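You operate a simulated robot arm through the tools that you are given. There is no shell and no other tool. Be economical: measure what you need, move in short steps, check, and stop when the job is done.

The job below is to be done with a simulated two-armed robot. You get a single attempt, and the scene is never put back.

## Task
Take the scanner on the top of the wooden table and put it away on the top of the desk. Take the yellow pad and leave it on the top of the desk. Put the brush on the clear end of the returns table away on the cupboard top. Do these in any order.

Only the result counts: the job must be done as asked and must still hold three seconds after the hand-in. Knocking over, shifting, dropping, spilling or breaking anything else fails it.

## Robot
Two 6-joint arms with fingered hands on one trunk, on a base that drives. Base frame: it is fixed to the floor where the robot stands at the start and does not move with it; the origin is under the middle of the robot, x ahead of it, y to its left, z up. Readings come in mm, degrees, newtons and seconds.
The left shoulder is at the start at [20, 171, 1490], the right one opposite. With the tool pointing down near the work surface each hand reaches from about 340 to 620 mm from the robot's upright axis, wherever it stands, measured 20 degrees to its own side. Places, roughly: brush [5250, -4750, 1000]; cupboard top (57x20 cm) [4240, 2480, 880]; top of the desk [4600, -6800, 800]; yellow pad [5000, -2500, 1000]. Payload 4.4 kg a hand.
The TCP of each hand is the grasp point between the finger pads, 33 mm short of the fingertips. In the tool frame z runs along the fingers and y along their closing line. Largest opening 164 mm; the body of the gripper starts 93 mm behind the TCP. The gripper is a hand of 5 fingers: y runs from the thumb to the fingers, the wrist lies at [0, 0, -257] in the tool frame.
Orientation is that of the tool frame in the base frame, as a unit quaternion [w, x, y, z]. With the fingers straight down and closing along the base's y, the tool's x points along the base's -x, its y along +y and its z along -z.

## Interface
- The arms move only by the tool servo_tool. It takes "left_series", "right_series" or both (then of equal length, played together; a hand with none holds still); each is a list of rows, each an object of numbers (a shift or turn left out is 0): "ax", "ay", "az": the turn, a rotation vector about the tool's x, y, z in degrees; "x", "y", "z": the shift along the tool's x, y, z in m. In form: [{"ax": .., "ay": .., "az": .., "x": .., "y": .., "z": ..}, ...]. A call has 1 to 8 rows; each row is the pose to reach, as a shift and turn from the pose commanded when the call began, along the tool's axes at that moment. Rows are played at 5 a second. More than 50 mm and 8.6 degrees between two rows, and nothing of the call is played. A pose out of reach is approached as far as the arm can. The call stops where the force on the tool passes 40 N (or 10 N more than at its start, if that is more) or the arm is blocked; 0.2 s more then pass. In this call time passes only in rows, and 0.2 s behind the last. It gives the time, the measured TCP pose, the force on the tool (base axes), the opening and the grip force at its end, in the units of the frame above (readings bear some noise), with the torque about the TCP (base axes, N m) and any sound that the robot's microphone picked up.
- Cameras (640 x 400 px; columns grow to the right, rows downward): "scene" is now at [62.8, 20.4, 1625.8]; the picture's right is [0.15, -0.99, 0.00], its down [-0.81, -0.12, -0.57] and it looks along [0.57, 0.09, -0.82] (base axes); focal length 272 px, centre (320, 200). "left" rides on the left gripper at [-93, -1, -124] in its tool frame; the picture's right is [0.01, -1.00, 0.00], its down [0.80, 0.01, -0.60] and it looks along [0.60, 0.01, 0.80] (tool axes); focal length 275 px, centre (320, 200). "right" rides on the right gripper at [93, -1, -124] in its tool frame; the picture's right is [0.01, 1.00, 0.00], its down [-0.80, 0.01, -0.60] and it looks along [-0.60, 0.01, 0.80] (tool axes); focal length 275 px, centre (320, 200). There is no depth. A picture from a camera that has moved, and an enlarged one, comes with that camera's place and axes in the base frame and with its lens. The place of the scene camera against the robot may be out by one fixed shift of up to 25 mm in any direction.
- grab_frame(camera): a new picture of that camera. No time passes.
- lift_body(by): slides the trunk up (or, below 0, down) by that many mm; the arms and the scene camera ride with it, the base frame stays. It gives what a move gives, with no picture.
- base_move(legs): drives the robot by 1 to 6 legs, each [ahead, left, turn to the left] in mm, mm and degrees, along the robot's own axes; the way and the turn of a leg run together, so that a leg with both is an arc; at most 1500 mm and 180 degrees a leg. The arms and the cameras ride along, it lands a little off, and it stops where it bumps. It gives what a move gives.
- set_fingers(fingers, thumb_bend, hand): sets how far each is bent, from 0 (flat) to 1 (curled in); at 0.3 the hand is open as for a grip, at 0.7 the pads meet at the TCP. One left out holds its place. A second passes; each finger stops where it meets its share of the squeeze, and holds until it gets a number again. It is the only way to open and close the hand. It gives what a move gives, with no picture; readings hold the bend of each and the force on the fingers (four entries, about 0 where the hand has none), thumb and palm.
- turn_head(pan, tilt): turns the head with the scene camera to pan (to the left, within 86 degrees either way) and tilt (down, from -29 to 69), counted from straight ahead of the robot. It gives what a move gives.
- inspect(camera, box): a new picture of the part [left, top, right, bottom] of that camera's present view, enlarged. No time passes.
- close_job(): hands the job in; it is judged then, once.

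Go step by step. Nothing tells you exact positions but the pictures and the camera data: compare them with the known pose of the tool, close in by small moves and look again before you grip or let go. The budget is 165 turns and 130 pictures, counting those below and the enlarged ones. Unless the task says otherwise, let go and move clear before handing in, and close with one line.

The tools are called after "Call:" by a JSON object that holds its "name" and its "arguments". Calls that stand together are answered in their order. servo_tool: Moves the arms, as the interface text tells. Its arguments: {"type":"object","properties":{"left_series":{"type":"array","items":{"type":"object","properties":{"ax":{"type":"number"},"ay":{"type":"number"},"az":{"type":"number"},"x":{"type":"number"},"y":{"type":"number"},"z":{"type":"number"}}}},"right_series":{"type":"array","items":{"type":"object","properties":{"ax":{"type":"number"},"ay":{"type":"number"},"az":{"type":"number"},"x":{"type":"number"},"y":{"type":"number"},"z":{"type":"number"}}}}},"required":[]} The other tools are called the same way: lift_body (by) slides the trunk up or down; set_fingers (fingers, thumb_bend, hand) moves the fingers one by one; base_move (legs) drives the base; turn_head (pan, tilt) turns the head that bears the scene camera; grab_frame (camera) takes a picture; inspect (camera, box) takes an enlarged picture of a part of a camera's view; close_job () hands the job in.

At the start:

```text
t: 0.0
left_tool_pos: [471.9, 306.8, 979.3]
left_orientation: [0.0, 0.0, 1.0, 0.0]
left_force: [-0.5, -0.3, 0.5]
left_moment: [-0.01, 0.02, -0.01]
left_finger_gap: 164.2
left_finger_force: 0.0
left_shape: jaw
left_bend: [0.3, 0.3]
left_finger forces: [0.0, 0.0, 0.0, 0.1, 0.0, 0.0]
right_tool_pos: [604.4, -173.3, 1110.0]
right_orientation: [0.0, 0.0, 1.0, 0.0]
right_force: [0.1, 0.6, 0.1]
right_moment: [-0.02, 0.0, -0.01]
right_finger_gap: 164.0
right_finger_force: 0.1
right_shape: jaw
right_bend: [0.3, 0.3]
right_finger forces: [0.0, 0.0, 0.1, 0.0, 0.0, 0.0]
trunk travel left (down, up): [-742.0, 0.0]
robot x, y, heading: [0.2, -1.5, 0.2]
head pan, tilt: [8.6, 55.0]
```

scene: 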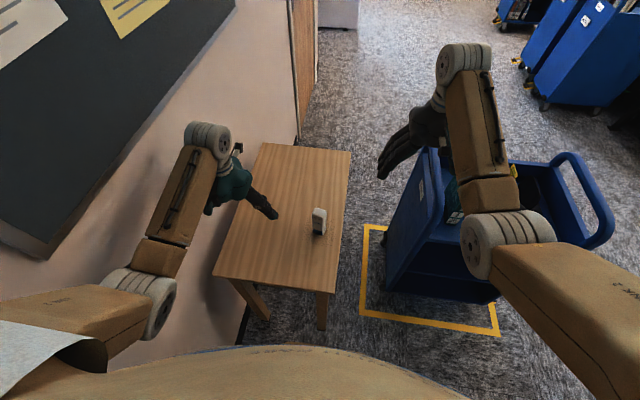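
right: 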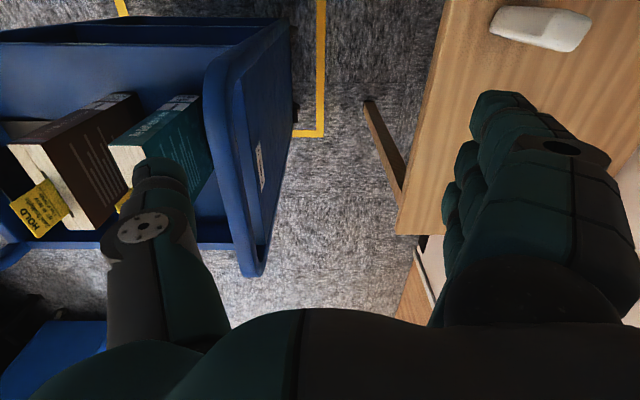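
left: 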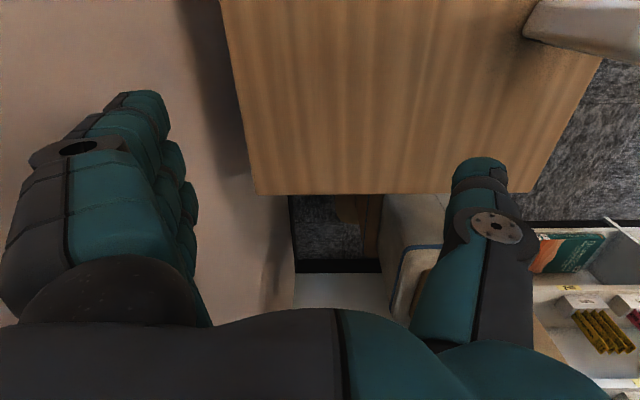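

The scanner looks to be near [542, 92, 845] on the wooden table in front of the left hand. I'll look closer and survey the room.

Call:
{"name": "inspect", "arguments": {"camera": "scene", "box": [200, 120, 400, 300]}}

Call:
{"name": "inspect", "arguments": {"camera": "right", "box": [440, 0, 640, 125]}}

Call:
{"name": "turn_head", "arguments": {"pan": 0, "tilt": 10}}

Call:
{"name": "grab_frame", "arguments": {"camera": "scene"}}

Call:
{"name": "turn_head", "arguments": {"pan": -70, "tilt": 10}}

Call:
{"name": "grab_frame", "arguments": {"camera": "scene"}}

```text
2.22 times, centred on (300, 210) of scene
camera zoom: at [62.8, 20.4, 1625.8], right [0.15, -0.99, 0.0], down [-0.81, -0.12, -0.57], along [0.57, 0.09, -0.82], focal length 606 px, centre (364, 178)
```

zoom: 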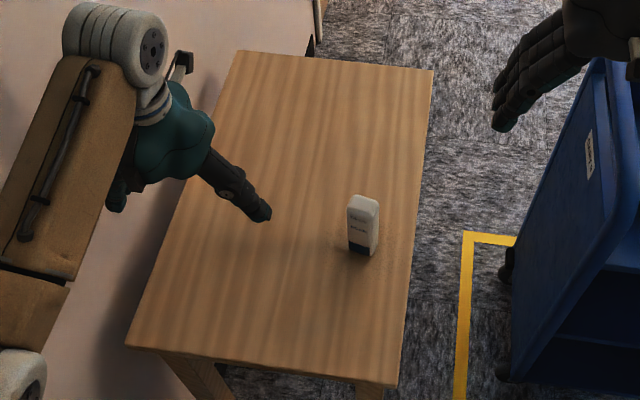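

```text
3.20 times, centred on (540, 62) of right
camera zoom: at [510.8, -174.6, 1234.0], right [-0.01, 1.0, 0.0], down [0.8, 0.01, 0.6], along [0.6, 0.01, -0.8], focal length 881 px, centre (-384, 640)
```

zoom: 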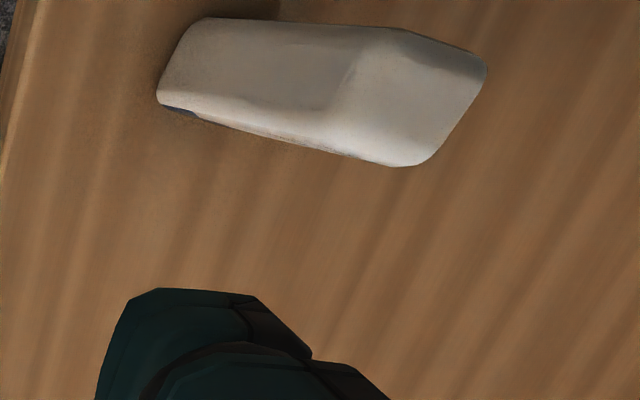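

```text
t: 1.1
left_tool_pos: [472.7, 306.5, 979.7]
left_orientation: [0.0, 0.0, 1.0, -0.001]
left_force: [0.4, 0.0, 0.0]
left_moment: [-0.02, 0.01, -0.02]
left_finger_gap: 164.2
left_finger_force: 0.1
left_shape: jaw
left_bend: [0.3, 0.3]
left_finger forces: [0.0, 0.0, 0.0, 0.0, 0.0, 0.0]
right_tool_pos: [605.3, -173.3, 1110.8]
right_orientation: [0.001, 0.0, 1.0, 0.001]
right_force: [-0.2, 0.3, 0.0]
right_moment: [-0.03, 0.01, 0.0]
right_finger_gap: 163.7
right_finger_force: 0.0
right_shape: jaw
right_bend: [0.3, 0.3]
right_finger forces: [0.0, 0.1, 0.0, 0.1, 0.1, 0.0]
trunk travel left (down, up): [-742.0, 0.0]
robot x, y, heading: [-0.3, 1.0, 0.2]
head pan, tilt: [0.0, 10.0]
```

```text
124 pictures are left
camera scene: at [84.6, 9.6, 1694.1], right [0.0, -1.0, 0.0], down [-0.17, 0.0, -0.98], along [0.98, 0.0, -0.17], focal length 272 px, centre (320, 200)
```

scene: 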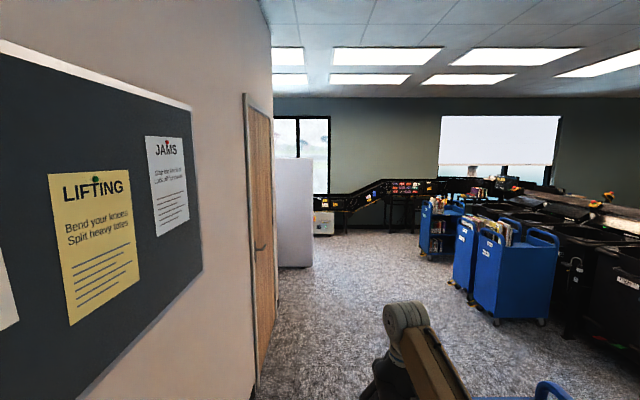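

```text
t: 2.5
left_tool_pos: [472.3, 307.0, 979.8]
left_orientation: [0.0, 0.0, 1.0, 0.0]
left_force: [0.4, 0.4, 0.0]
left_moment: [0.01, -0.02, -0.01]
left_finger_gap: 163.7
left_finger_force: 0.0
left_shape: jaw
left_bend: [0.3, 0.3]
left_finger forces: [0.0, 0.0, 0.1, 0.1, 0.0, 0.0]
right_tool_pos: [605.3, -173.9, 1110.8]
right_orientation: [0.0, 0.0, 1.0, 0.0]
right_force: [0.4, -0.5, -0.4]
right_moment: [0.0, 0.01, 0.0]
right_finger_gap: 164.0
right_finger_force: 0.0
right_shape: jaw
right_bend: [0.3, 0.3]
right_finger forces: [0.0, 0.1, 0.0, 0.0, 0.1, 0.1]
trunk travel left (down, up): [-742.0, 0.0]
robot x, y, heading: [3.2, -1.4, -0.2]
head pan, tilt: [-70.0, 10.0]
```

```text
123 pictures are left
camera scene: at [23.5, -77.7, 1694.2], right [-0.94, -0.34, 0.0], down [-0.06, 0.16, -0.98], along [0.34, -0.93, -0.17], focal length 272 px, centre (320, 200)
```

scene: 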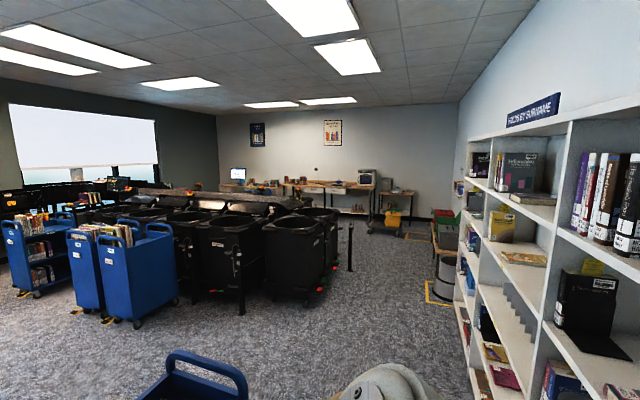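

The scanner stands upright (about 40 mm wide, 110 tall, table near z 790). I'll bring the left hand above it.

Call:
{"name": "turn_head", "arguments": {"pan": 8.6, "tilt": 55}}

Call:
{"name": "servo_tool", "arguments": {"left_series": [{"z": -0.04}, {"x": -0.02, "y": -0.04, "z": -0.05}, {"x": -0.03, "y": -0.085, "z": -0.05}, {"x": -0.045, "y": -0.13, "z": -0.05}, {"x": -0.055, "y": -0.17, "z": -0.05}, {"x": -0.065, "y": -0.2, "z": -0.05}]}}

Call:
{"name": "grab_frame", "arguments": {"camera": "left"}}

Call:
{"name": "grab_frame", "arguments": {"camera": "right"}}

Call:
{"name": "grab_frame", "arguments": {"camera": "scene"}}

```text
t: 4.0
left_tool_pos: [472.0, 306.7, 981.7]
left_orientation: [0.0, 0.0, 1.0, 0.0]
left_force: [-0.2, 0.7, -0.9]
left_moment: [-0.03, 0.0, -0.02]
left_finger_gap: 163.5
left_finger_force: 0.0
left_shape: jaw
left_bend: [0.3, 0.3]
left_finger forces: [0.0, 0.0, 0.0, 0.1, 0.0, 0.0]
right_tool_pos: [604.9, -174.0, 1109.1]
right_orientation: [-0.001, -0.001, 1.0, 0.001]
right_force: [0.9, 0.0, 0.2]
right_moment: [0.03, 0.02, 0.01]
right_finger_gap: 163.9
right_finger_force: 0.0
right_shape: jaw
right_bend: [0.3, 0.3]
right_finger forces: [0.1, 0.1, 0.1, 0.0, 0.0, 0.0]
trunk travel left (down, up): [-742.0, 0.0]
robot x, y, heading: [0.2, 0.2, 0.1]
head pan, tilt: [8.6, 55.0]
```

```text
t: 5.4
left_tool_pos: [537.0, 102.8, 1028.7]
left_orientation: [-0.001, 0.0, 1.0, 0.001]
left_force: [-0.2, 0.6, 0.5]
left_moment: [-0.01, 0.03, 0.01]
left_finger_gap: 163.6
left_finger_force: 0.1
left_shape: jaw
left_bend: [0.3, 0.3]
left_finger forces: [0.0, 0.1, 0.0, 0.1, 0.1, 0.1]
right_tool_pos: [604.3, -172.9, 1109.8]
right_orientation: [0.0, 0.0, 1.0, 0.0]
right_force: [-0.3, -0.2, 0.4]
right_moment: [0.0, -0.02, -0.03]
right_finger_gap: 163.5
right_finger_force: 0.1
right_shape: jaw
right_bend: [0.3, 0.3]
right_finger forces: [0.0, 0.0, 0.1, 0.0, 0.0, 0.0]
trunk travel left (down, up): [-742.0, 0.0]
robot x, y, heading: [1.7, -2.2, -0.1]
head pan, tilt: [8.6, 55.0]
```

```text
122 pictures are left
camera left: at [629.8, 102.8, 1151.5], right [-0.01, -1.0, 0.0], down [-0.8, 0.01, 0.6], along [-0.6, 0.01, -0.8], focal length 275 px, centre (320, 200)
```

left: 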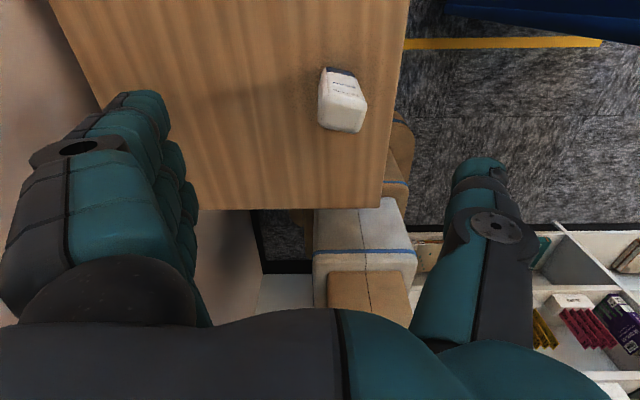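

```text
121 pictures are left
camera right: at [511.2, -175.3, 1233.7], right [-0.01, 1.0, 0.0], down [0.8, 0.01, 0.6], along [0.6, 0.01, -0.8], focal length 275 px, centre (320, 200)
```

right: 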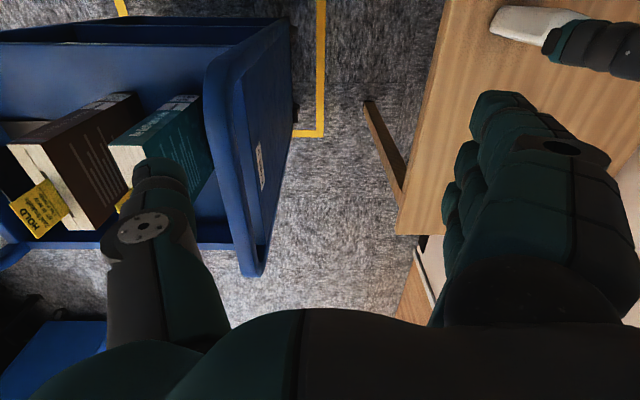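

```text
120 pictures are left
camera scene: at [63.4, 19.3, 1625.8], right [0.15, -0.99, 0.0], down [-0.81, -0.12, -0.57], along [0.57, 0.09, -0.82], focal length 272 px, centre (320, 200)
```

scene: 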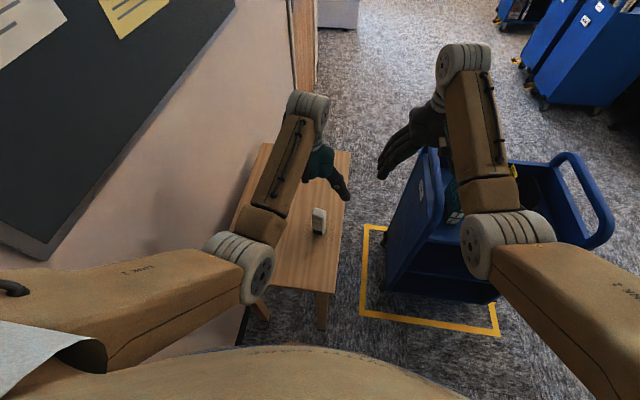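

The scanner's centre is near (541, 83), with its top around z 905. I'll centre the hand on it and descend to about z 862.

Call:
{"name": "servo_tool", "arguments": {"left_series": [{"x": -0.004, "y": -0.02, "z": 0.02}, {"x": -0.004, "y": -0.02, "z": 0.06}, {"x": -0.004, "y": -0.02, "z": 0.1}, {"x": -0.004, "y": -0.02, "z": 0.14}, {"x": -0.004, "y": -0.02, "z": 0.166}]}}

Call:
{"name": "grab_frame", "arguments": {"camera": "left"}}

Call:
{"name": "grab_frame", "arguments": {"camera": "right"}}

```text
t: 6.6
left_tool_pos: [539.7, 87.5, 863.2]
left_orientation: [0.0, 0.0, 1.0, 0.0]
left_force: [0.6, -0.6, 0.0]
left_moment: [0.01, 0.03, -0.02]
left_finger_gap: 164.0
left_finger_force: 0.1
left_shape: jaw
left_bend: [0.3, 0.3]
left_finger forces: [0.0, 0.0, 0.0, 0.0, 0.0, 0.0]
right_tool_pos: [605.0, -172.7, 1110.9]
right_orientation: [0.0, 0.0, 1.0, -0.001]
right_force: [0.2, 0.6, 0.1]
right_moment: [-0.04, 0.0, 0.03]
right_finger_gap: 163.8
right_finger_force: 0.1
right_shape: jaw
right_bend: [0.3, 0.3]
right_finger forces: [0.0, 0.0, 0.0, 0.0, 0.0, 0.1]
trunk travel left (down, up): [-742.0, 0.0]
robot x, y, heading: [1.9, 0.2, -0.2]
head pan, tilt: [8.6, 55.0]
```

```text
119 pictures are left
camera left: at [633.5, 86.8, 986.6], right [-0.01, -1.0, 0.0], down [-0.8, 0.01, 0.6], along [-0.6, 0.01, -0.8], focal length 275 px, centre (320, 200)
```

left: 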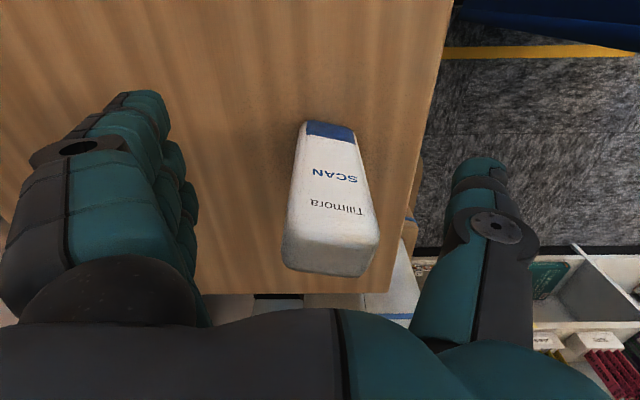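

```text
118 pictures are left
camera right: at [511.1, -174.6, 1233.9], right [-0.01, 1.0, 0.0], down [0.8, 0.01, 0.6], along [0.6, 0.01, -0.8], focal length 275 px, centre (320, 200)
```

right: 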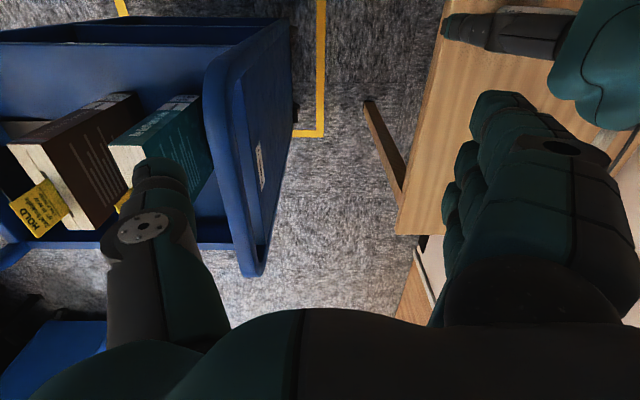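

The scanner sits between thumb and fingers, turned about 12°. I'll align the hand, shift 5 mm and close gently.

Call:
{"name": "servo_tool", "arguments": {"left_series": [{"az": 6, "y": -0.003}, {"az": 12, "y": -0.005}]}}

Call:
{"name": "grab_frame", "arguments": {"camera": "left"}}

```text
t: 7.2
left_tool_pos: [542.1, 82.0, 863.7]
left_orientation: [0.001, 0.105, 0.994, -0.001]
left_force: [-0.6, -0.2, 0.5]
left_moment: [0.0, 0.01, 0.0]
left_finger_gap: 163.8
left_finger_force: 0.0
left_shape: jaw
left_bend: [0.3, 0.3]
left_finger forces: [0.0, 0.0, 0.0, 0.1, 0.0, 0.0]
right_tool_pos: [603.4, -173.4, 1110.2]
right_orientation: [0.0, 0.0, 1.0, 0.0]
right_force: [0.1, -0.4, 0.3]
right_moment: [0.01, 0.03, -0.01]
right_finger_gap: 163.9
right_finger_force: 0.1
right_shape: jaw
right_bend: [0.3, 0.3]
right_finger forces: [0.0, 0.1, 0.0, 0.1, 0.1, 0.0]
trunk travel left (down, up): [-742.0, 0.0]
robot x, y, heading: [-1.2, 1.9, 0.1]
head pan, tilt: [8.6, 55.0]
```

```text
117 pictures are left
camera left: at [631.2, 62.2, 986.9], right [-0.22, -0.98, 0.0], down [-0.78, 0.18, 0.6], along [-0.58, 0.13, -0.8], focal length 275 px, centre (320, 200)
```

left: 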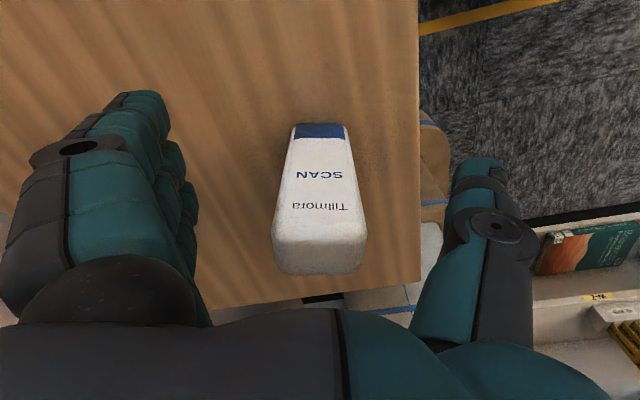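

Aligned and centred. Closing.

Call:
{"name": "set_fingers", "arguments": {"hand": "left", "fingers": 0.7, "thumb_bend": 0.7}}

Call:
{"name": "grab_frame", "arguments": {"camera": "left"}}

```text
t: 8.2
left_tool_pos: [540.4, 82.8, 864.0]
left_orientation: [0.0, 0.105, 0.995, 0.0]
left_force: [0.9, -0.1, 0.7]
left_moment: [0.04, 0.01, 0.03]
left_finger_gap: 61.3
left_finger_force: 26.6
left_shape: fingers
left_bend: [0.64, 0.62]
left_finger forces: [0.0, 11.9, 14.5, 0.0, 26.6, 0.0]
right_tool_pos: [604.4, -173.8, 1110.4]
right_orientation: [0.0, 0.0, 1.0, 0.0]
right_force: [0.6, -0.4, 0.6]
right_moment: [-0.03, -0.01, 0.01]
right_finger_gap: 164.0
right_finger_force: 0.0
right_shape: jaw
right_bend: [0.3, 0.3]
right_finger forces: [0.0, 0.0, 0.0, 0.1, 0.0, 0.0]
trunk travel left (down, up): [-742.0, 0.0]
robot x, y, heading: [2.6, -1.1, 0.0]
head pan, tilt: [8.6, 55.0]
```

```text
116 pictures are left
camera left: at [631.2, 62.3, 986.8], right [-0.22, -0.98, 0.0], down [-0.78, 0.18, 0.6], along [-0.59, 0.13, -0.8], focal length 275 px, centre (320, 200)
```

left: 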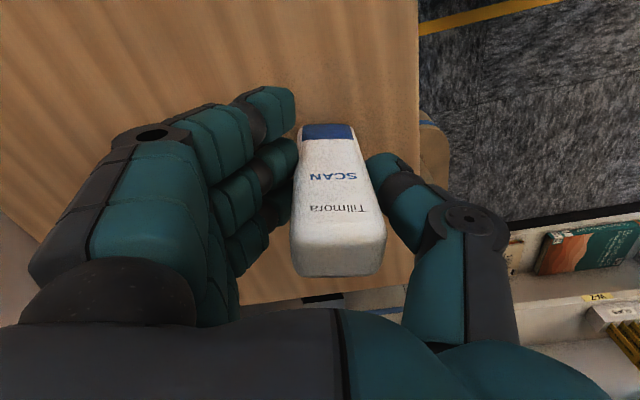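

Gripped with 26 N. Lifting.

Call:
{"name": "servo_tool", "arguments": {"left_series": [{"z": -0.03}, {"z": -0.07}, {"z": -0.11}, {"z": -0.15}, {"z": -0.2}]}}

Call:
{"name": "grab_frame", "arguments": {"camera": "left"}}

Call:
{"name": "turn_head", "arguments": {"pan": -25, "tilt": 35}}

Call:
{"name": "grab_frame", "arguments": {"camera": "scene"}}

Call:
{"name": "turn_head", "arguments": {"pan": -80, "tilt": 55}}

Call:
{"name": "grab_frame", "arguments": {"camera": "scene"}}

```text
t: 9.4
left_tool_pos: [539.5, 79.9, 1062.4]
left_orientation: [-0.001, 0.105, 0.995, 0.0]
left_force: [0.1, 0.1, -1.1]
left_moment: [-0.01, -0.04, 0.01]
left_finger_gap: 61.6
left_finger_force: 26.8
left_shape: fingers
left_bend: [0.64, 0.62]
left_finger forces: [0.0, 12.0, 14.5, 0.0, 26.6, 0.0]
right_tool_pos: [604.9, -173.1, 1110.0]
right_orientation: [0.0, 0.0, 1.0, 0.001]
right_force: [-0.5, 0.4, -0.5]
right_moment: [-0.01, 0.0, -0.01]
right_finger_gap: 163.9
right_finger_force: 0.1
right_shape: jaw
right_bend: [0.3, 0.3]
right_finger forces: [0.1, 0.0, 0.1, 0.1, 0.0, 0.0]
trunk travel left (down, up): [-742.0, 0.0]
robot x, y, heading: [-0.2, 1.0, 0.0]
head pan, tilt: [8.6, 55.0]
```

```text
115 pictures are left
camera left: at [630.2, 60.2, 1186.0], right [-0.22, -0.98, 0.0], down [-0.78, 0.18, 0.6], along [-0.59, 0.13, -0.8], focal length 275 px, centre (320, 200)
```

left: 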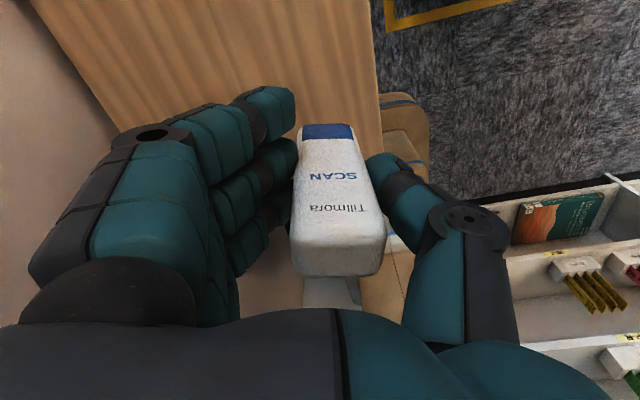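

```text
t: 10.4
left_tool_pos: [540.5, 79.9, 1061.7]
left_orientation: [0.0, 0.104, 0.995, 0.0]
left_force: [0.6, -0.3, -1.2]
left_moment: [-0.01, -0.02, -0.03]
left_finger_gap: 61.3
left_finger_force: 26.7
left_shape: fingers
left_bend: [0.64, 0.62]
left_finger forces: [0.1, 12.1, 14.6, 0.0, 26.6, 0.0]
right_tool_pos: [603.9, -172.5, 1109.4]
right_orientation: [-0.001, 0.0, 1.0, 0.001]
right_force: [0.0, 0.1, 0.2]
right_moment: [0.02, 0.0, -0.01]
right_finger_gap: 163.8
right_finger_force: 0.0
right_shape: jaw
right_bend: [0.3, 0.3]
right_finger forces: [0.1, 0.0, 0.0, 0.0, 0.0, 0.0]
trunk travel left (down, up): [-742.0, 0.0]
robot x, y, heading: [3.7, -2.0, -0.2]
head pan, tilt: [-25.0, 35.0]
```

```text
114 pictures are left
camera scene: at [71.6, -27.7, 1654.0], right [-0.42, -0.91, 0.0], down [-0.52, 0.24, -0.82], along [0.74, -0.35, -0.57], focal length 272 px, centre (320, 200)
```

scene: 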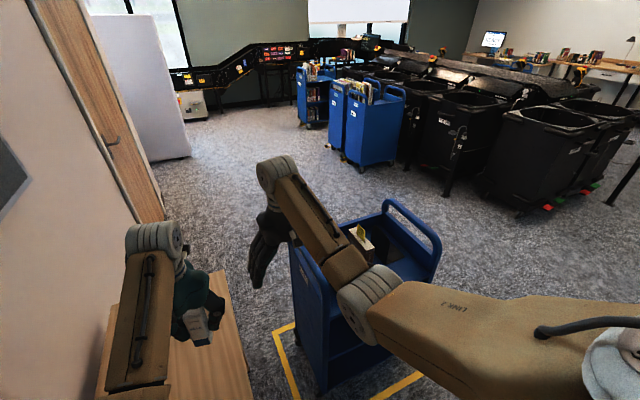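

```text
t: 11.7
left_tool_pos: [540.3, 79.3, 1062.8]
left_orientation: [0.0, 0.105, 0.995, 0.0]
left_force: [-0.2, 0.3, -0.9]
left_moment: [-0.01, 0.01, -0.01]
left_finger_gap: 61.6
left_finger_force: 26.5
left_shape: fingers
left_bend: [0.64, 0.62]
left_finger forces: [0.0, 12.0, 14.6, 0.0, 26.6, 0.0]
right_tool_pos: [603.9, -172.9, 1109.9]
right_orientation: [0.0, 0.0, 1.0, 0.001]
right_force: [-0.3, -0.7, 0.8]
right_moment: [-0.02, -0.01, -0.01]
right_finger_gap: 163.9
right_finger_force: 0.1
right_shape: jaw
right_bend: [0.3, 0.3]
right_finger forces: [0.0, 0.1, 0.1, 0.0, 0.0, 0.0]
trunk travel left (down, up): [-742.0, 0.0]
robot x, y, heading: [0.6, -0.7, -0.0]
head pan, tilt: [-80.0, 55.0]
```

```text
113 pictures are left
camera scene: at [4.3, -61.6, 1625.9], right [-0.98, -0.17, 0.0], down [-0.14, 0.81, -0.57], along [0.1, -0.56, -0.82], focal length 272 px, centre (320, 200)
```

scene: 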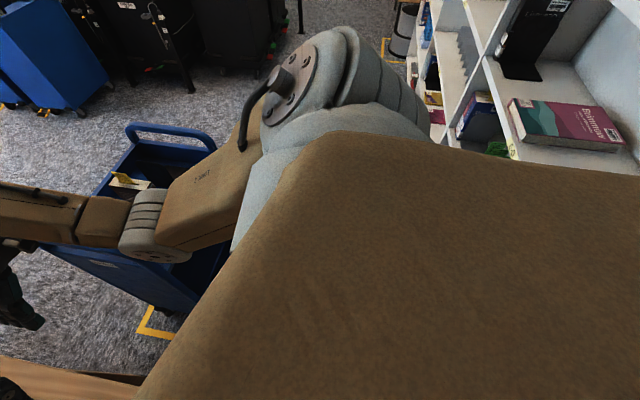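

I have the scanner. Now I'll zoom in on where the pad, brush, desk and aisles lie.

Call:
{"name": "turn_head", "arguments": {"pan": -35, "tilt": 12}}

Call:
{"name": "inspect", "arguments": {"camera": "scene", "box": [100, 120, 340, 270]}}

Call:
{"name": "inspect", "arguments": {"camera": "scene", "box": [320, 120, 560, 270]}}

```text
t: 12.8
left_tool_pos: [540.7, 80.3, 1062.0]
left_orientation: [-0.001, 0.104, 0.995, 0.0]
left_force: [-0.1, 0.2, -1.8]
left_moment: [0.0, 0.02, -0.01]
left_finger_gap: 61.4
left_finger_force: 26.0
left_shape: fingers
left_bend: [0.64, 0.62]
left_finger forces: [0.0, 12.0, 14.7, 0.0, 26.7, 0.0]
right_tool_pos: [604.0, -174.4, 1110.4]
right_orientation: [0.0, 0.0, 1.0, 0.0]
right_force: [0.0, 0.6, -1.0]
right_moment: [-0.01, 0.0, 0.02]
right_finger_gap: 164.1
right_finger_force: 0.1
right_shape: jaw
right_bend: [0.3, 0.3]
right_finger forces: [0.1, 0.0, 0.1, 0.0, 0.0, 0.0]
trunk travel left (down, up): [-742.0, 0.0]
robot x, y, heading: [-2.3, -0.8, 0.1]
head pan, tilt: [-35.0, 12.0]
```

```text
2.67 times, centred on (220, 195) of scene
camera zoom: at [68.1, -44.1, 1690.9], right [-0.57, -0.82, 0.0], down [-0.17, 0.12, -0.98], along [0.8, -0.56, -0.21], focal length 727 px, centre (587, 213)
```

zoom: 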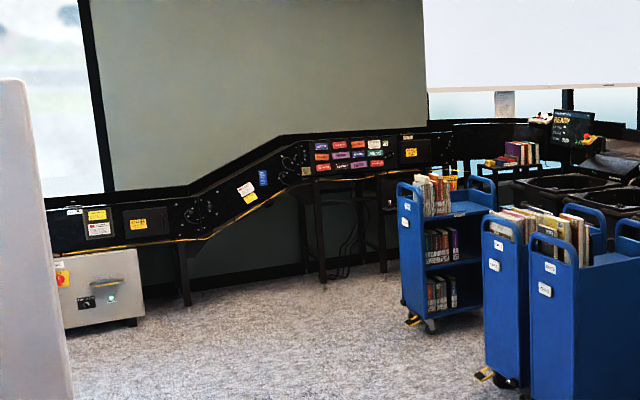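

```text
2.67 times, centred on (440, 195) of scene
camera zoom: at [68.1, -44.1, 1690.9], right [-0.57, -0.82, 0.0], down [-0.17, 0.12, -0.98], along [0.8, -0.56, -0.21], focal length 727 px, centre (0, 213)
```

zoom: 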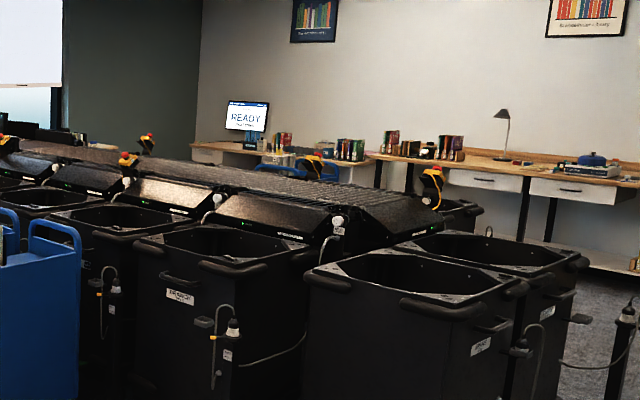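

The machine with bins runs along x, and the pad should be on a small table past the carts near (5000, -2500). I'll tuck both hands in and raise them, then drive sideways past the blue cart.

Call:
{"name": "servo_tool", "arguments": {"left_series": [{"z": -0.045}, {"z": -0.09}, {"z": -0.13, "x": 0.02}, {"z": -0.13, "x": 0.06}, {"z": -0.13, "x": 0.1}, {"z": -0.13, "x": 0.13}], "right_series": [{"z": -0.045}, {"z": -0.09}, {"z": -0.1, "x": 0.04}, {"z": -0.1, "x": 0.08}, {"z": -0.1, "x": 0.12}, {"z": -0.1, "x": 0.16}]}}

Call:
{"name": "turn_head", "arguments": {"pan": -60, "tilt": 25}}

Call:
{"name": "base_move", "arguments": {"legs": [[0, -700, 0], [0, -700, 0]]}}

Call:
{"name": "grab_frame", "arguments": {"camera": "scene"}}

```text
t: 14.4
left_tool_pos: [483.3, 203.0, 1059.1]
left_orientation: [0.041, 0.088, 0.991, 0.096]
left_force: [-1.1, 0.6, -1.3]
left_moment: [-0.06, -0.06, -0.03]
left_finger_gap: 61.5
left_finger_force: 26.5
left_shape: fingers
left_bend: [0.65, 0.63]
left_finger forces: [0.1, 12.0, 14.3, 0.0, 26.4, 0.0]
left hand out of reach, approached as far as the arm can: row 1, 2, 3, 4, 5, 6
right_tool_pos: [590.2, -173.2, 1106.1]
right_orientation: [0.001, -0.001, 1.0, -0.002]
right_force: [-0.9, 0.8, -0.3]
right_moment: [-0.11, -0.06, 0.01]
right_finger_gap: 163.9
right_finger_force: 0.0
right_shape: jaw
right_bend: [0.3, 0.3]
right_finger forces: [0.1, 0.0, 0.0, 0.1, 0.1, 0.0]
right hand out of reach, approached as far as the arm can: row 1, 2, 3, 4, 5, 6
trunk travel left (down, up): [-742.0, 0.0]
robot x, y, heading: [-1.0, 1.1, 0.1]
head pan, tilt: [-35.0, 12.0]
stopped in row 6 (left hand): the arm was blocked; the commanded pose is now the measured one
```

```text
t: 15.3
left_tool_pos: [484.1, 201.0, 1056.8]
left_orientation: [0.038, 0.088, 0.991, 0.097]
left_force: [-0.8, -0.2, -0.7]
left_moment: [0.01, -0.01, -0.03]
left_finger_gap: 61.2
left_finger_force: 26.7
left_shape: fingers
left_bend: [0.65, 0.63]
left_finger forces: [0.0, 12.0, 14.3, 0.0, 26.5, 0.0]
right_tool_pos: [592.8, -175.2, 1103.5]
right_orientation: [0.0, 0.001, 1.0, -0.001]
right_force: [-0.9, 0.4, 0.3]
right_moment: [-0.05, -0.01, -0.02]
right_finger_gap: 163.8
right_finger_force: 0.1
right_shape: jaw
right_bend: [0.3, 0.3]
right_finger forces: [0.0, 0.1, 0.0, 0.1, 0.0, 0.1]
trunk travel left (down, up): [-742.0, 0.0]
robot x, y, heading: [1.8, 0.0, -0.1]
head pan, tilt: [-60.0, 25.0]
```

```text
t: 22.6
left_tool_pos: [481.5, -1218.9, 1057.2]
left_orientation: [0.038, 0.09, 0.991, 0.096]
left_force: [-0.6, 0.3, -2.1]
left_moment: [-0.02, 0.04, 0.0]
left_finger_gap: 61.6
left_finger_force: 25.8
left_shape: fingers
left_bend: [0.65, 0.63]
left_finger forces: [0.0, 12.0, 14.3, 0.1, 26.6, 0.0]
right_tool_pos: [589.8, -1596.4, 1103.6]
right_orientation: [0.0, 0.0, 1.0, 0.0]
right_force: [-0.3, 0.1, 0.3]
right_moment: [-0.01, 0.02, -0.03]
right_finger_gap: 163.9
right_finger_force: 0.0
right_shape: jaw
right_bend: [0.3, 0.3]
right_finger forces: [0.0, 0.0, 0.1, 0.0, 0.1, 0.0]
trunk travel left (down, up): [-742.0, 0.0]
robot x, y, heading: [-2.7, -1417.3, 0.1]
head pan, tilt: [-60.0, 25.0]
```

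```text
110 pictures are left
camera scene: at [34.4, -1489.3, 1669.8], right [-0.87, -0.5, 0.0], down [-0.21, 0.37, -0.91], along [0.45, -0.78, -0.42], focal length 272 px, centre (320, 200)
```

scene: 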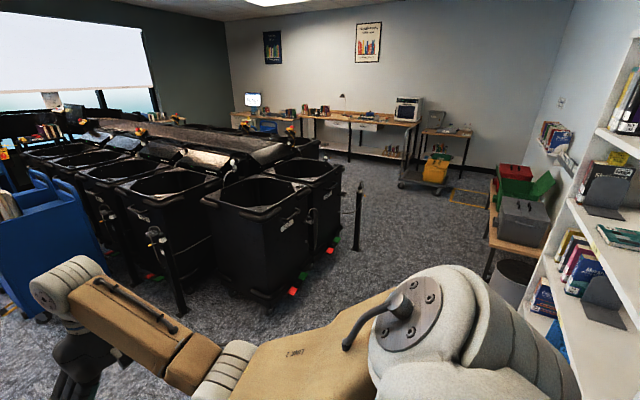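

The way along y from about -1400 to -900 looks clear. I'll drive forward past the carts.

Call:
{"name": "turn_head", "arguments": {"pan": -30, "tilt": 25}}

Call:
{"name": "base_move", "arguments": {"legs": [[1300, 0, 0], [1200, 550, 0], [1200, 0, 0]]}}

Call:
{"name": "grab_frame", "arguments": {"camera": "scene"}}

```text
t: 23.6
left_tool_pos: [481.9, -1218.1, 1057.4]
left_orientation: [0.038, 0.088, 0.991, 0.097]
left_force: [-0.2, 0.1, -1.7]
left_moment: [-0.02, 0.01, 0.0]
left_finger_gap: 61.3
left_finger_force: 26.4
left_shape: fingers
left_bend: [0.65, 0.63]
left_finger forces: [0.0, 12.0, 14.2, 0.0, 26.6, 0.0]
right_tool_pos: [589.5, -1594.4, 1103.4]
right_orientation: [0.001, 0.0, 1.0, 0.001]
right_force: [-0.4, -0.4, 0.0]
right_moment: [0.0, 0.02, 0.01]
right_finger_gap: 163.7
right_finger_force: 0.1
right_shape: jaw
right_bend: [0.3, 0.3]
right_finger forces: [0.0, 0.0, 0.0, 0.0, 0.0, 0.0]
trunk travel left (down, up): [-742.0, 0.0]
robot x, y, heading: [-5.4, -1419.1, 0.0]
head pan, tilt: [-30.0, 25.0]
```

```text
t: 41.8
left_tool_pos: [4120.4, -669.3, 1057.1]
left_orientation: [0.038, 0.091, 0.99, 0.097]
left_force: [-0.4, 1.4, -1.6]
left_moment: [0.04, 0.04, -0.02]
left_finger_gap: 61.5
left_finger_force: 26.0
left_shape: fingers
left_bend: [0.65, 0.63]
left_finger forces: [0.0, 12.2, 14.2, 0.0, 26.5, 0.0]
right_tool_pos: [4226.8, -1046.6, 1103.0]
right_orientation: [0.0, 0.002, 1.0, 0.0]
right_force: [-0.1, -0.1, -1.0]
right_moment: [0.01, 0.0, 0.02]
right_finger_gap: 163.9
right_finger_force: 0.0
right_shape: jaw
right_bend: [0.3, 0.3]
right_finger forces: [0.0, 0.2, 0.0, 0.0, 0.0, 0.1]
trunk travel left (down, up): [-742.0, 0.0]
robot x, y, heading: [3632.4, -868.5, -0.4]
head pan, tilt: [-30.0, 25.0]
```

```text
109 pictures are left
camera scene: at [3704.7, -904.4, 1669.8], right [-0.5, -0.86, 0.0], down [-0.37, 0.21, -0.91], along [0.78, -0.46, -0.42], focal length 272 px, centre (320, 200)
```

scene: 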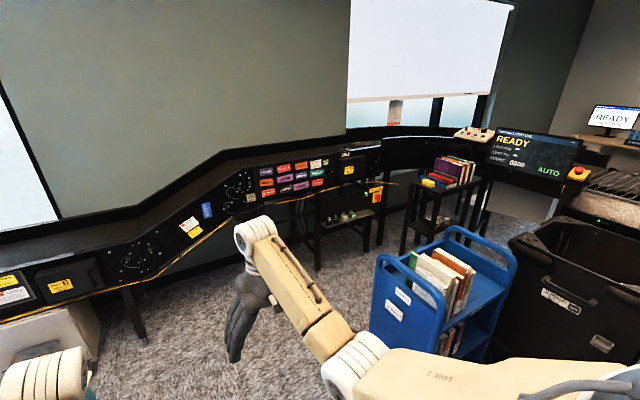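

Call:
{"name": "inspect", "arguments": {"camera": "scene", "box": [380, 120, 600, 260]}}

Call:
{"name": "inspect", "arguments": {"camera": "scene", "box": [300, 230, 640, 400]}}

```text
2.86 times, centred on (490, 190) of scene
camera zoom: at [3704.7, -904.4, 1669.8], right [-0.5, -0.86, 0.0], down [-0.37, 0.21, -0.91], along [0.78, -0.46, -0.42], focal length 779 px, centre (-166, 229)
```

zoom: 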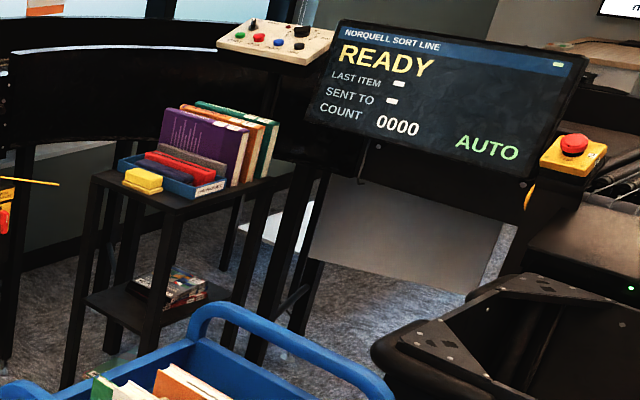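

```text
1.88 times, centred on (470, 315) of scene
camera zoom: at [3704.7, -904.4, 1669.8], right [-0.5, -0.86, 0.0], down [-0.37, 0.21, -0.91], along [0.78, -0.46, -0.42], focal length 513 px, centre (38, -16)
```

zoom: 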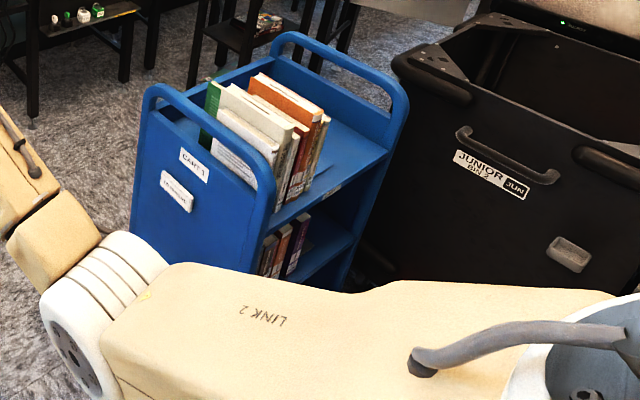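

The yellow pad sits on the north end of the small black table near (4850, -2510). I'll turn to face it (south), slide east past cart 1 and approach.

Call:
{"name": "base_move", "arguments": {"legs": [[0, 0, -90], [0, 1330, 0], [750, 0, 0]]}}

Call:
{"name": "turn_head", "arguments": {"pan": 0, "tilt": 45}}

Call:
{"name": "grab_frame", "arguments": {"camera": "scene"}}

Call:
{"name": "grab_frame", "arguments": {"camera": "right"}}

```text
t: 55.8
left_tool_pos: [5204.3, -2049.4, 1057.1]
left_orientation: [0.094, 0.752, 0.651, 0.044]
left_force: [0.3, -0.9, -2.1]
left_moment: [-0.01, -0.01, -0.01]
left_finger_gap: 61.6
left_finger_force: 24.8
left_shape: fingers
left_bend: [0.65, 0.63]
left_finger forces: [0.0, 11.6, 13.2, 0.0, 25.0, 0.0]
right_tool_pos: [4831.6, -2169.6, 1102.8]
right_orientation: [-0.001, 0.695, 0.719, 0.001]
right_force: [-0.3, -0.5, -0.6]
right_moment: [0.02, 0.02, -0.05]
right_finger_gap: 163.8
right_finger_force: 0.1
right_shape: jaw
right_bend: [0.3, 0.3]
right_finger forces: [0.0, 0.0, 0.0, 0.0, 0.1, 0.1]
trunk travel left (down, up): [-742.0, 0.0]
robot x, y, heading: [4985.8, -1572.7, -88.3]
head pan, tilt: [-30.0, 25.0]
```

```text
t: 56.8
left_tool_pos: [5204.7, -2050.2, 1056.6]
left_orientation: [0.096, 0.752, 0.651, 0.044]
left_force: [-0.1, 0.0, -1.1]
left_moment: [-0.02, 0.0, -0.02]
left_finger_gap: 61.3
left_finger_force: 24.5
left_shape: fingers
left_bend: [0.65, 0.63]
left_finger forces: [0.1, 11.5, 13.2, 0.0, 25.0, 0.0]
right_tool_pos: [4831.5, -2169.8, 1102.9]
right_orientation: [-0.001, 0.695, 0.719, 0.0]
right_force: [0.4, 0.1, 0.0]
right_moment: [-0.01, -0.01, -0.01]
right_finger_gap: 164.1
right_finger_force: 0.1
right_shape: jaw
right_bend: [0.3, 0.3]
right_finger forces: [0.0, 0.0, 0.1, 0.0, 0.0, 0.0]
trunk travel left (down, up): [-742.0, 0.0]
robot x, y, heading: [4988.6, -1570.6, -87.8]
head pan, tilt: [0.0, 45.0]
```

```text
106 pictures are left
camera scene: at [4972.3, -1653.8, 1639.3], right [-1.0, -0.03, 0.0], down [-0.02, 0.71, -0.71], along [0.02, -0.71, -0.71], focal length 272 px, centre (320, 200)
```

scene: 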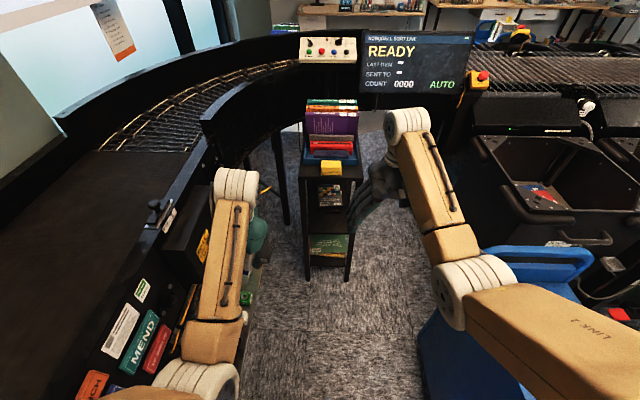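

```text
105 pictures are left
camera right: at [4826.3, -2078.0, 1226.5], right [1.0, 0.05, 0.0], down [0.04, -0.8, 0.6], along [0.03, -0.6, -0.8], focal length 275 px, centre (320, 200)
```

right: 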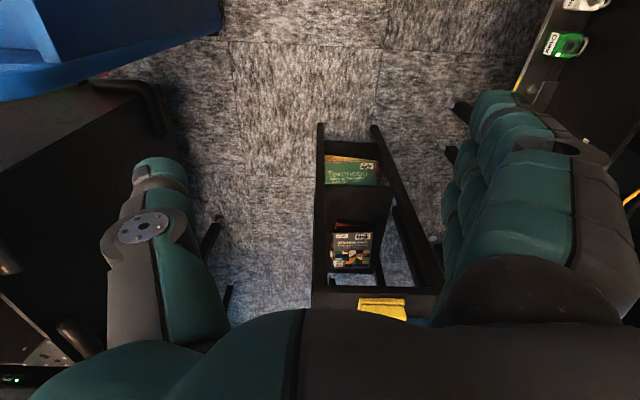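

Call:
{"name": "inspect", "arguments": {"camera": "scene", "box": [270, 90, 390, 200]}}

Call:
{"name": "inspect", "arguments": {"camera": "right", "box": [300, 260, 460, 340]}}

```text
3.64 times, centred on (330, 145) of scene
camera zoom: at [4972.3, -1653.8, 1639.3], right [-1.0, -0.03, 0.0], down [-0.02, 0.71, -0.71], along [0.02, -0.71, -0.71], focal length 991 px, centre (284, 400)
```

zoom: 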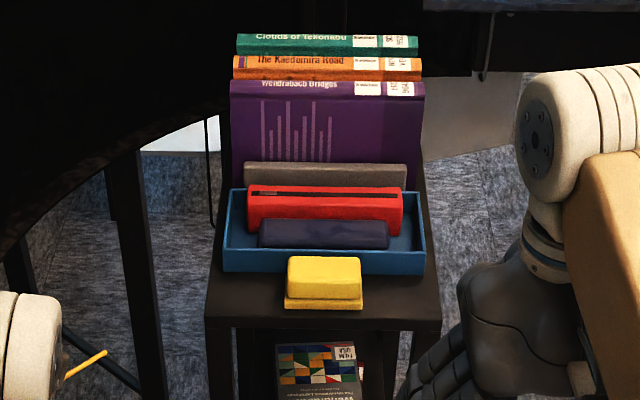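

```text
4.00 times, centred on (380, 300) of right
camera zoom: at [4826.3, -2078.0, 1226.5], right [1.0, 0.05, 0.0], down [0.04, -0.8, 0.6], along [0.03, -0.6, -0.8], focal length 1101 px, centre (80, -200)
```

zoom: 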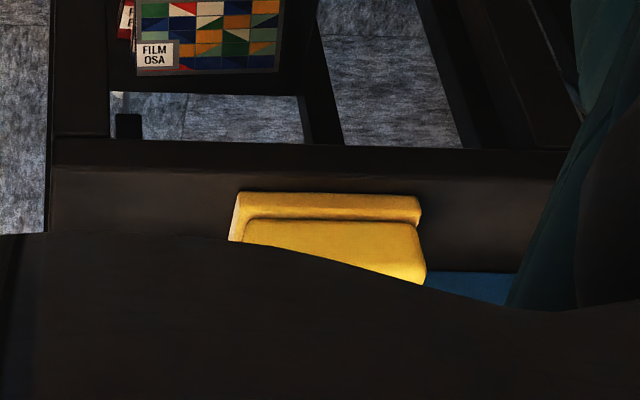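

The pad is a stepped yellow block about 80 mm wide near (4952, -2515), just in front of a tray. I'll move the base closer, then measure heights.

Call:
{"name": "base_move", "arguments": {"legs": [[200, 40, -2], [220, 0, 0]]}}

Call:
{"name": "turn_head", "arguments": {"pan": 0, "tilt": 60}}

Call:
{"name": "grab_frame", "arguments": {"camera": "scene"}}

Call:
{"name": "grab_frame", "arguments": {"camera": "left"}}

Call:
{"name": "grab_frame", "arguments": {"camera": "right"}}

```text
t: 59.6
left_tool_pos: [5232.6, -2472.9, 1056.2]
left_orientation: [0.095, 0.762, 0.639, 0.042]
left_force: [-0.1, -0.8, -1.9]
left_moment: [0.02, -0.03, 0.03]
left_finger_gap: 61.1
left_finger_force: 25.2
left_shape: fingers
left_bend: [0.65, 0.63]
left_finger forces: [0.1, 11.6, 13.3, 0.0, 25.0, 0.0]
right_tool_pos: [4855.0, -2581.5, 1103.4]
right_orientation: [-0.001, 0.707, 0.707, 0.001]
right_force: [-0.2, -0.2, 0.1]
right_moment: [0.01, 0.01, 0.01]
right_finger_gap: 164.0
right_finger_force: 0.0
right_shape: jaw
right_bend: [0.3, 0.3]
right_finger forces: [0.1, 0.0, 0.0, 0.0, 0.0, 0.0]
trunk travel left (down, up): [-742.0, 0.0]
robot x, y, heading: [5029.2, -1983.4, -89.8]
head pan, tilt: [0.0, 45.0]
```

```text
t: 60.4
left_tool_pos: [5232.7, -2472.9, 1057.4]
left_orientation: [0.096, 0.762, 0.639, 0.041]
left_force: [0.4, 0.7, -1.0]
left_moment: [-0.02, -0.05, -0.03]
left_finger_gap: 61.2
left_finger_force: 24.8
left_shape: fingers
left_bend: [0.65, 0.63]
left_finger forces: [0.1, 11.5, 13.3, 0.0, 25.1, 0.0]
right_tool_pos: [4855.4, -2580.5, 1102.7]
right_orientation: [0.0, 0.706, 0.708, 0.001]
right_force: [0.0, 1.1, -0.2]
right_moment: [-0.02, -0.02, -0.01]
right_finger_gap: 164.0
right_finger_force: 0.1
right_shape: jaw
right_bend: [0.3, 0.3]
right_finger forces: [0.1, 0.1, 0.0, 0.1, 0.1, 0.0]
trunk travel left (down, up): [-742.0, 0.0]
robot x, y, heading: [5032.4, -1991.9, -90.2]
head pan, tilt: [0.0, 60.0]
```

```text
102 pictures are left
camera scene: at [5012.5, -2054.7, 1619.9], right [-1.0, 0.0, 0.0], down [0.0, 0.87, -0.5], along [0.0, -0.5, -0.87], focal length 272 px, centre (320, 200)
```

scene: 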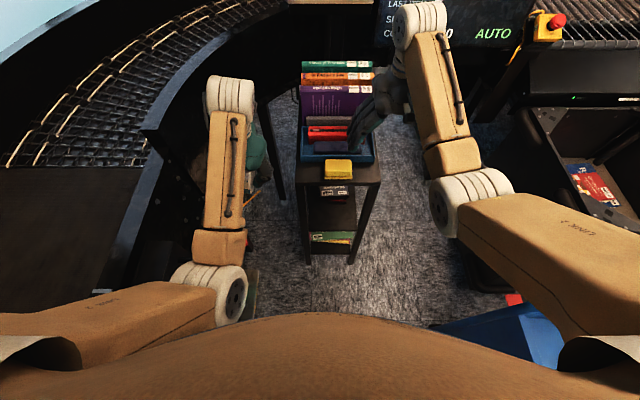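

```text
101 pictures are left
camera left: at [5190.6, -2551.1, 1183.2], right [-0.96, 0.18, -0.2], down [0.04, 0.84, 0.54], along [0.26, 0.51, -0.82], focal length 275 px, centre (320, 200)
```

left: 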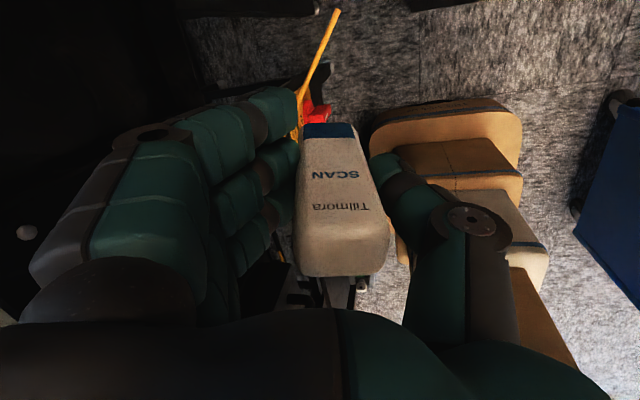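

```text
100 pictures are left
camera right: at [4853.2, -2488.1, 1226.7], right [1.0, 0.01, 0.0], down [0.01, -0.8, 0.6], along [0.01, -0.6, -0.8], focal length 275 px, centre (320, 200)
```

right: 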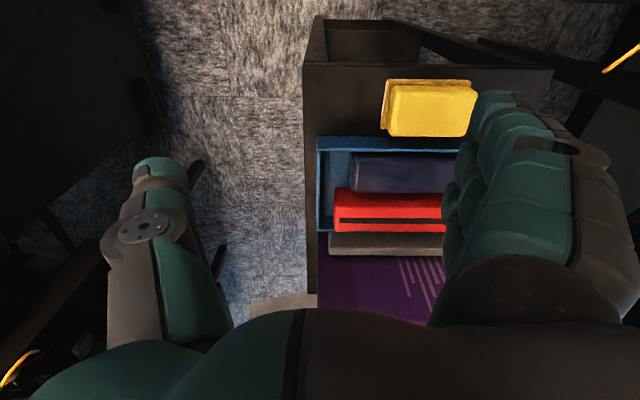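

Triangulating again: table top is about z 884, front edge y ≈ -2551, pad centre ≈ (4981, -2592), and the tray's front is near y ≈ -2627. I'll pull the right hand back and over, then move the base 100 mm closer.

Call:
{"name": "servo_tool", "arguments": {"right_series": [{"x": 0.04}, {"x": 0.08, "z": 0.01}, {"x": 0.107, "y": 0.04, "z": 0.02}, {"x": 0.107, "y": 0.085, "z": 0.03}, {"x": 0.107, "y": 0.126, "z": 0.03}]}}

Call:
{"name": "base_move", "arguments": {"legs": [[100, 0, 0]]}}

Call:
{"name": "grab_frame", "arguments": {"camera": "right"}}

Call:
{"name": "inspect", "arguments": {"camera": "scene", "box": [240, 100, 440, 225]}}

```text
t: 61.7
left_tool_pos: [5232.5, -2472.8, 1056.0]
left_orientation: [0.095, 0.763, 0.638, 0.042]
left_force: [0.2, 1.5, -1.3]
left_moment: [-0.02, 0.03, 0.0]
left_finger_gap: 61.2
left_finger_force: 24.7
left_shape: fingers
left_bend: [0.65, 0.63]
left_finger forces: [0.0, 11.5, 13.2, 0.0, 25.1, 0.1]
right_tool_pos: [4878.4, -2495.4, 1048.2]
right_orientation: [-0.049, 0.731, 0.677, -0.064]
right_force: [1.6, -0.1, -0.3]
right_moment: [-0.01, 0.05, -0.01]
right_finger_gap: 163.9
right_finger_force: 0.1
right_shape: jaw
right_bend: [0.3, 0.3]
right_finger forces: [0.2, 0.0, 0.0, 0.0, 0.0, 0.0]
right hand out of reach, approached as far as the arm can: row 1, 2, 3, 4, 5
trunk travel left (down, up): [-742.0, 0.0]
robot x, y, heading: [5029.4, -1988.4, -89.9]
head pan, tilt: [0.0, 60.0]
stopped in row 5 (right hand): the arm was blocked; the commanded pose is now the measured one
```

```text
t: 62.8
left_tool_pos: [5231.4, -2574.9, 1056.8]
left_orientation: [0.096, 0.763, 0.638, 0.042]
left_force: [0.0, -0.9, -1.1]
left_moment: [0.01, 0.0, 0.01]
left_finger_gap: 61.3
left_finger_force: 25.5
left_shape: fingers
left_bend: [0.65, 0.63]
left_finger forces: [0.0, 11.4, 13.1, 0.1, 25.1, 0.0]
right_tool_pos: [4876.3, -2595.7, 1045.5]
right_orientation: [-0.048, 0.732, 0.676, -0.062]
right_force: [1.2, -0.3, 0.8]
right_moment: [0.04, 0.02, 0.0]
right_finger_gap: 164.1
right_finger_force: 0.1
right_shape: jaw
right_bend: [0.3, 0.3]
right_finger forces: [0.0, 0.1, 0.0, 0.0, 0.0, 0.0]
trunk travel left (down, up): [-742.0, 0.0]
robot x, y, heading: [5031.5, -2090.9, -90.2]
head pan, tilt: [0.0, 60.0]
```

```text
99 pictures are left
camera right: at [4900.9, -2502.0, 1165.3], right [0.99, -0.07, -0.16], down [0.04, -0.79, 0.61], along [-0.17, -0.61, -0.78], focal length 275 px, centre (320, 200)
```

right: 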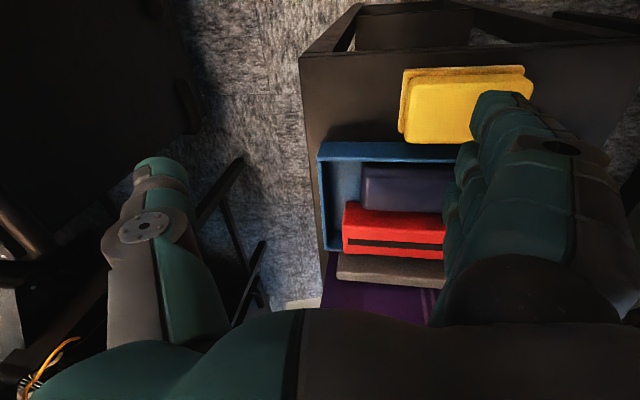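

```text
3.20 times, centred on (340, 162) of scene
camera zoom: at [5011.8, -2156.7, 1619.7], right [-1.0, 0.0, 0.0], down [0.0, 0.87, -0.5], along [0.0, -0.5, -0.87], focal length 872 px, centre (256, 320)
```

zoom: 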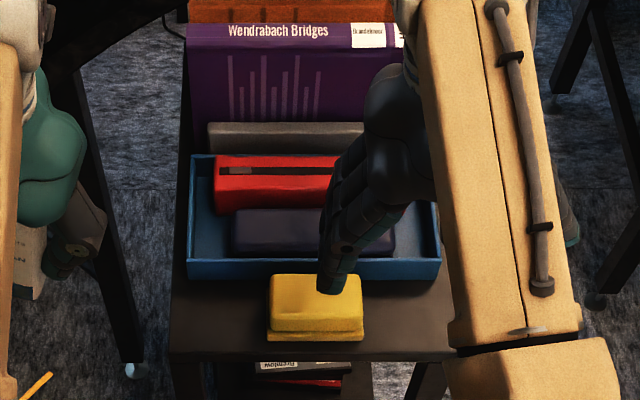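

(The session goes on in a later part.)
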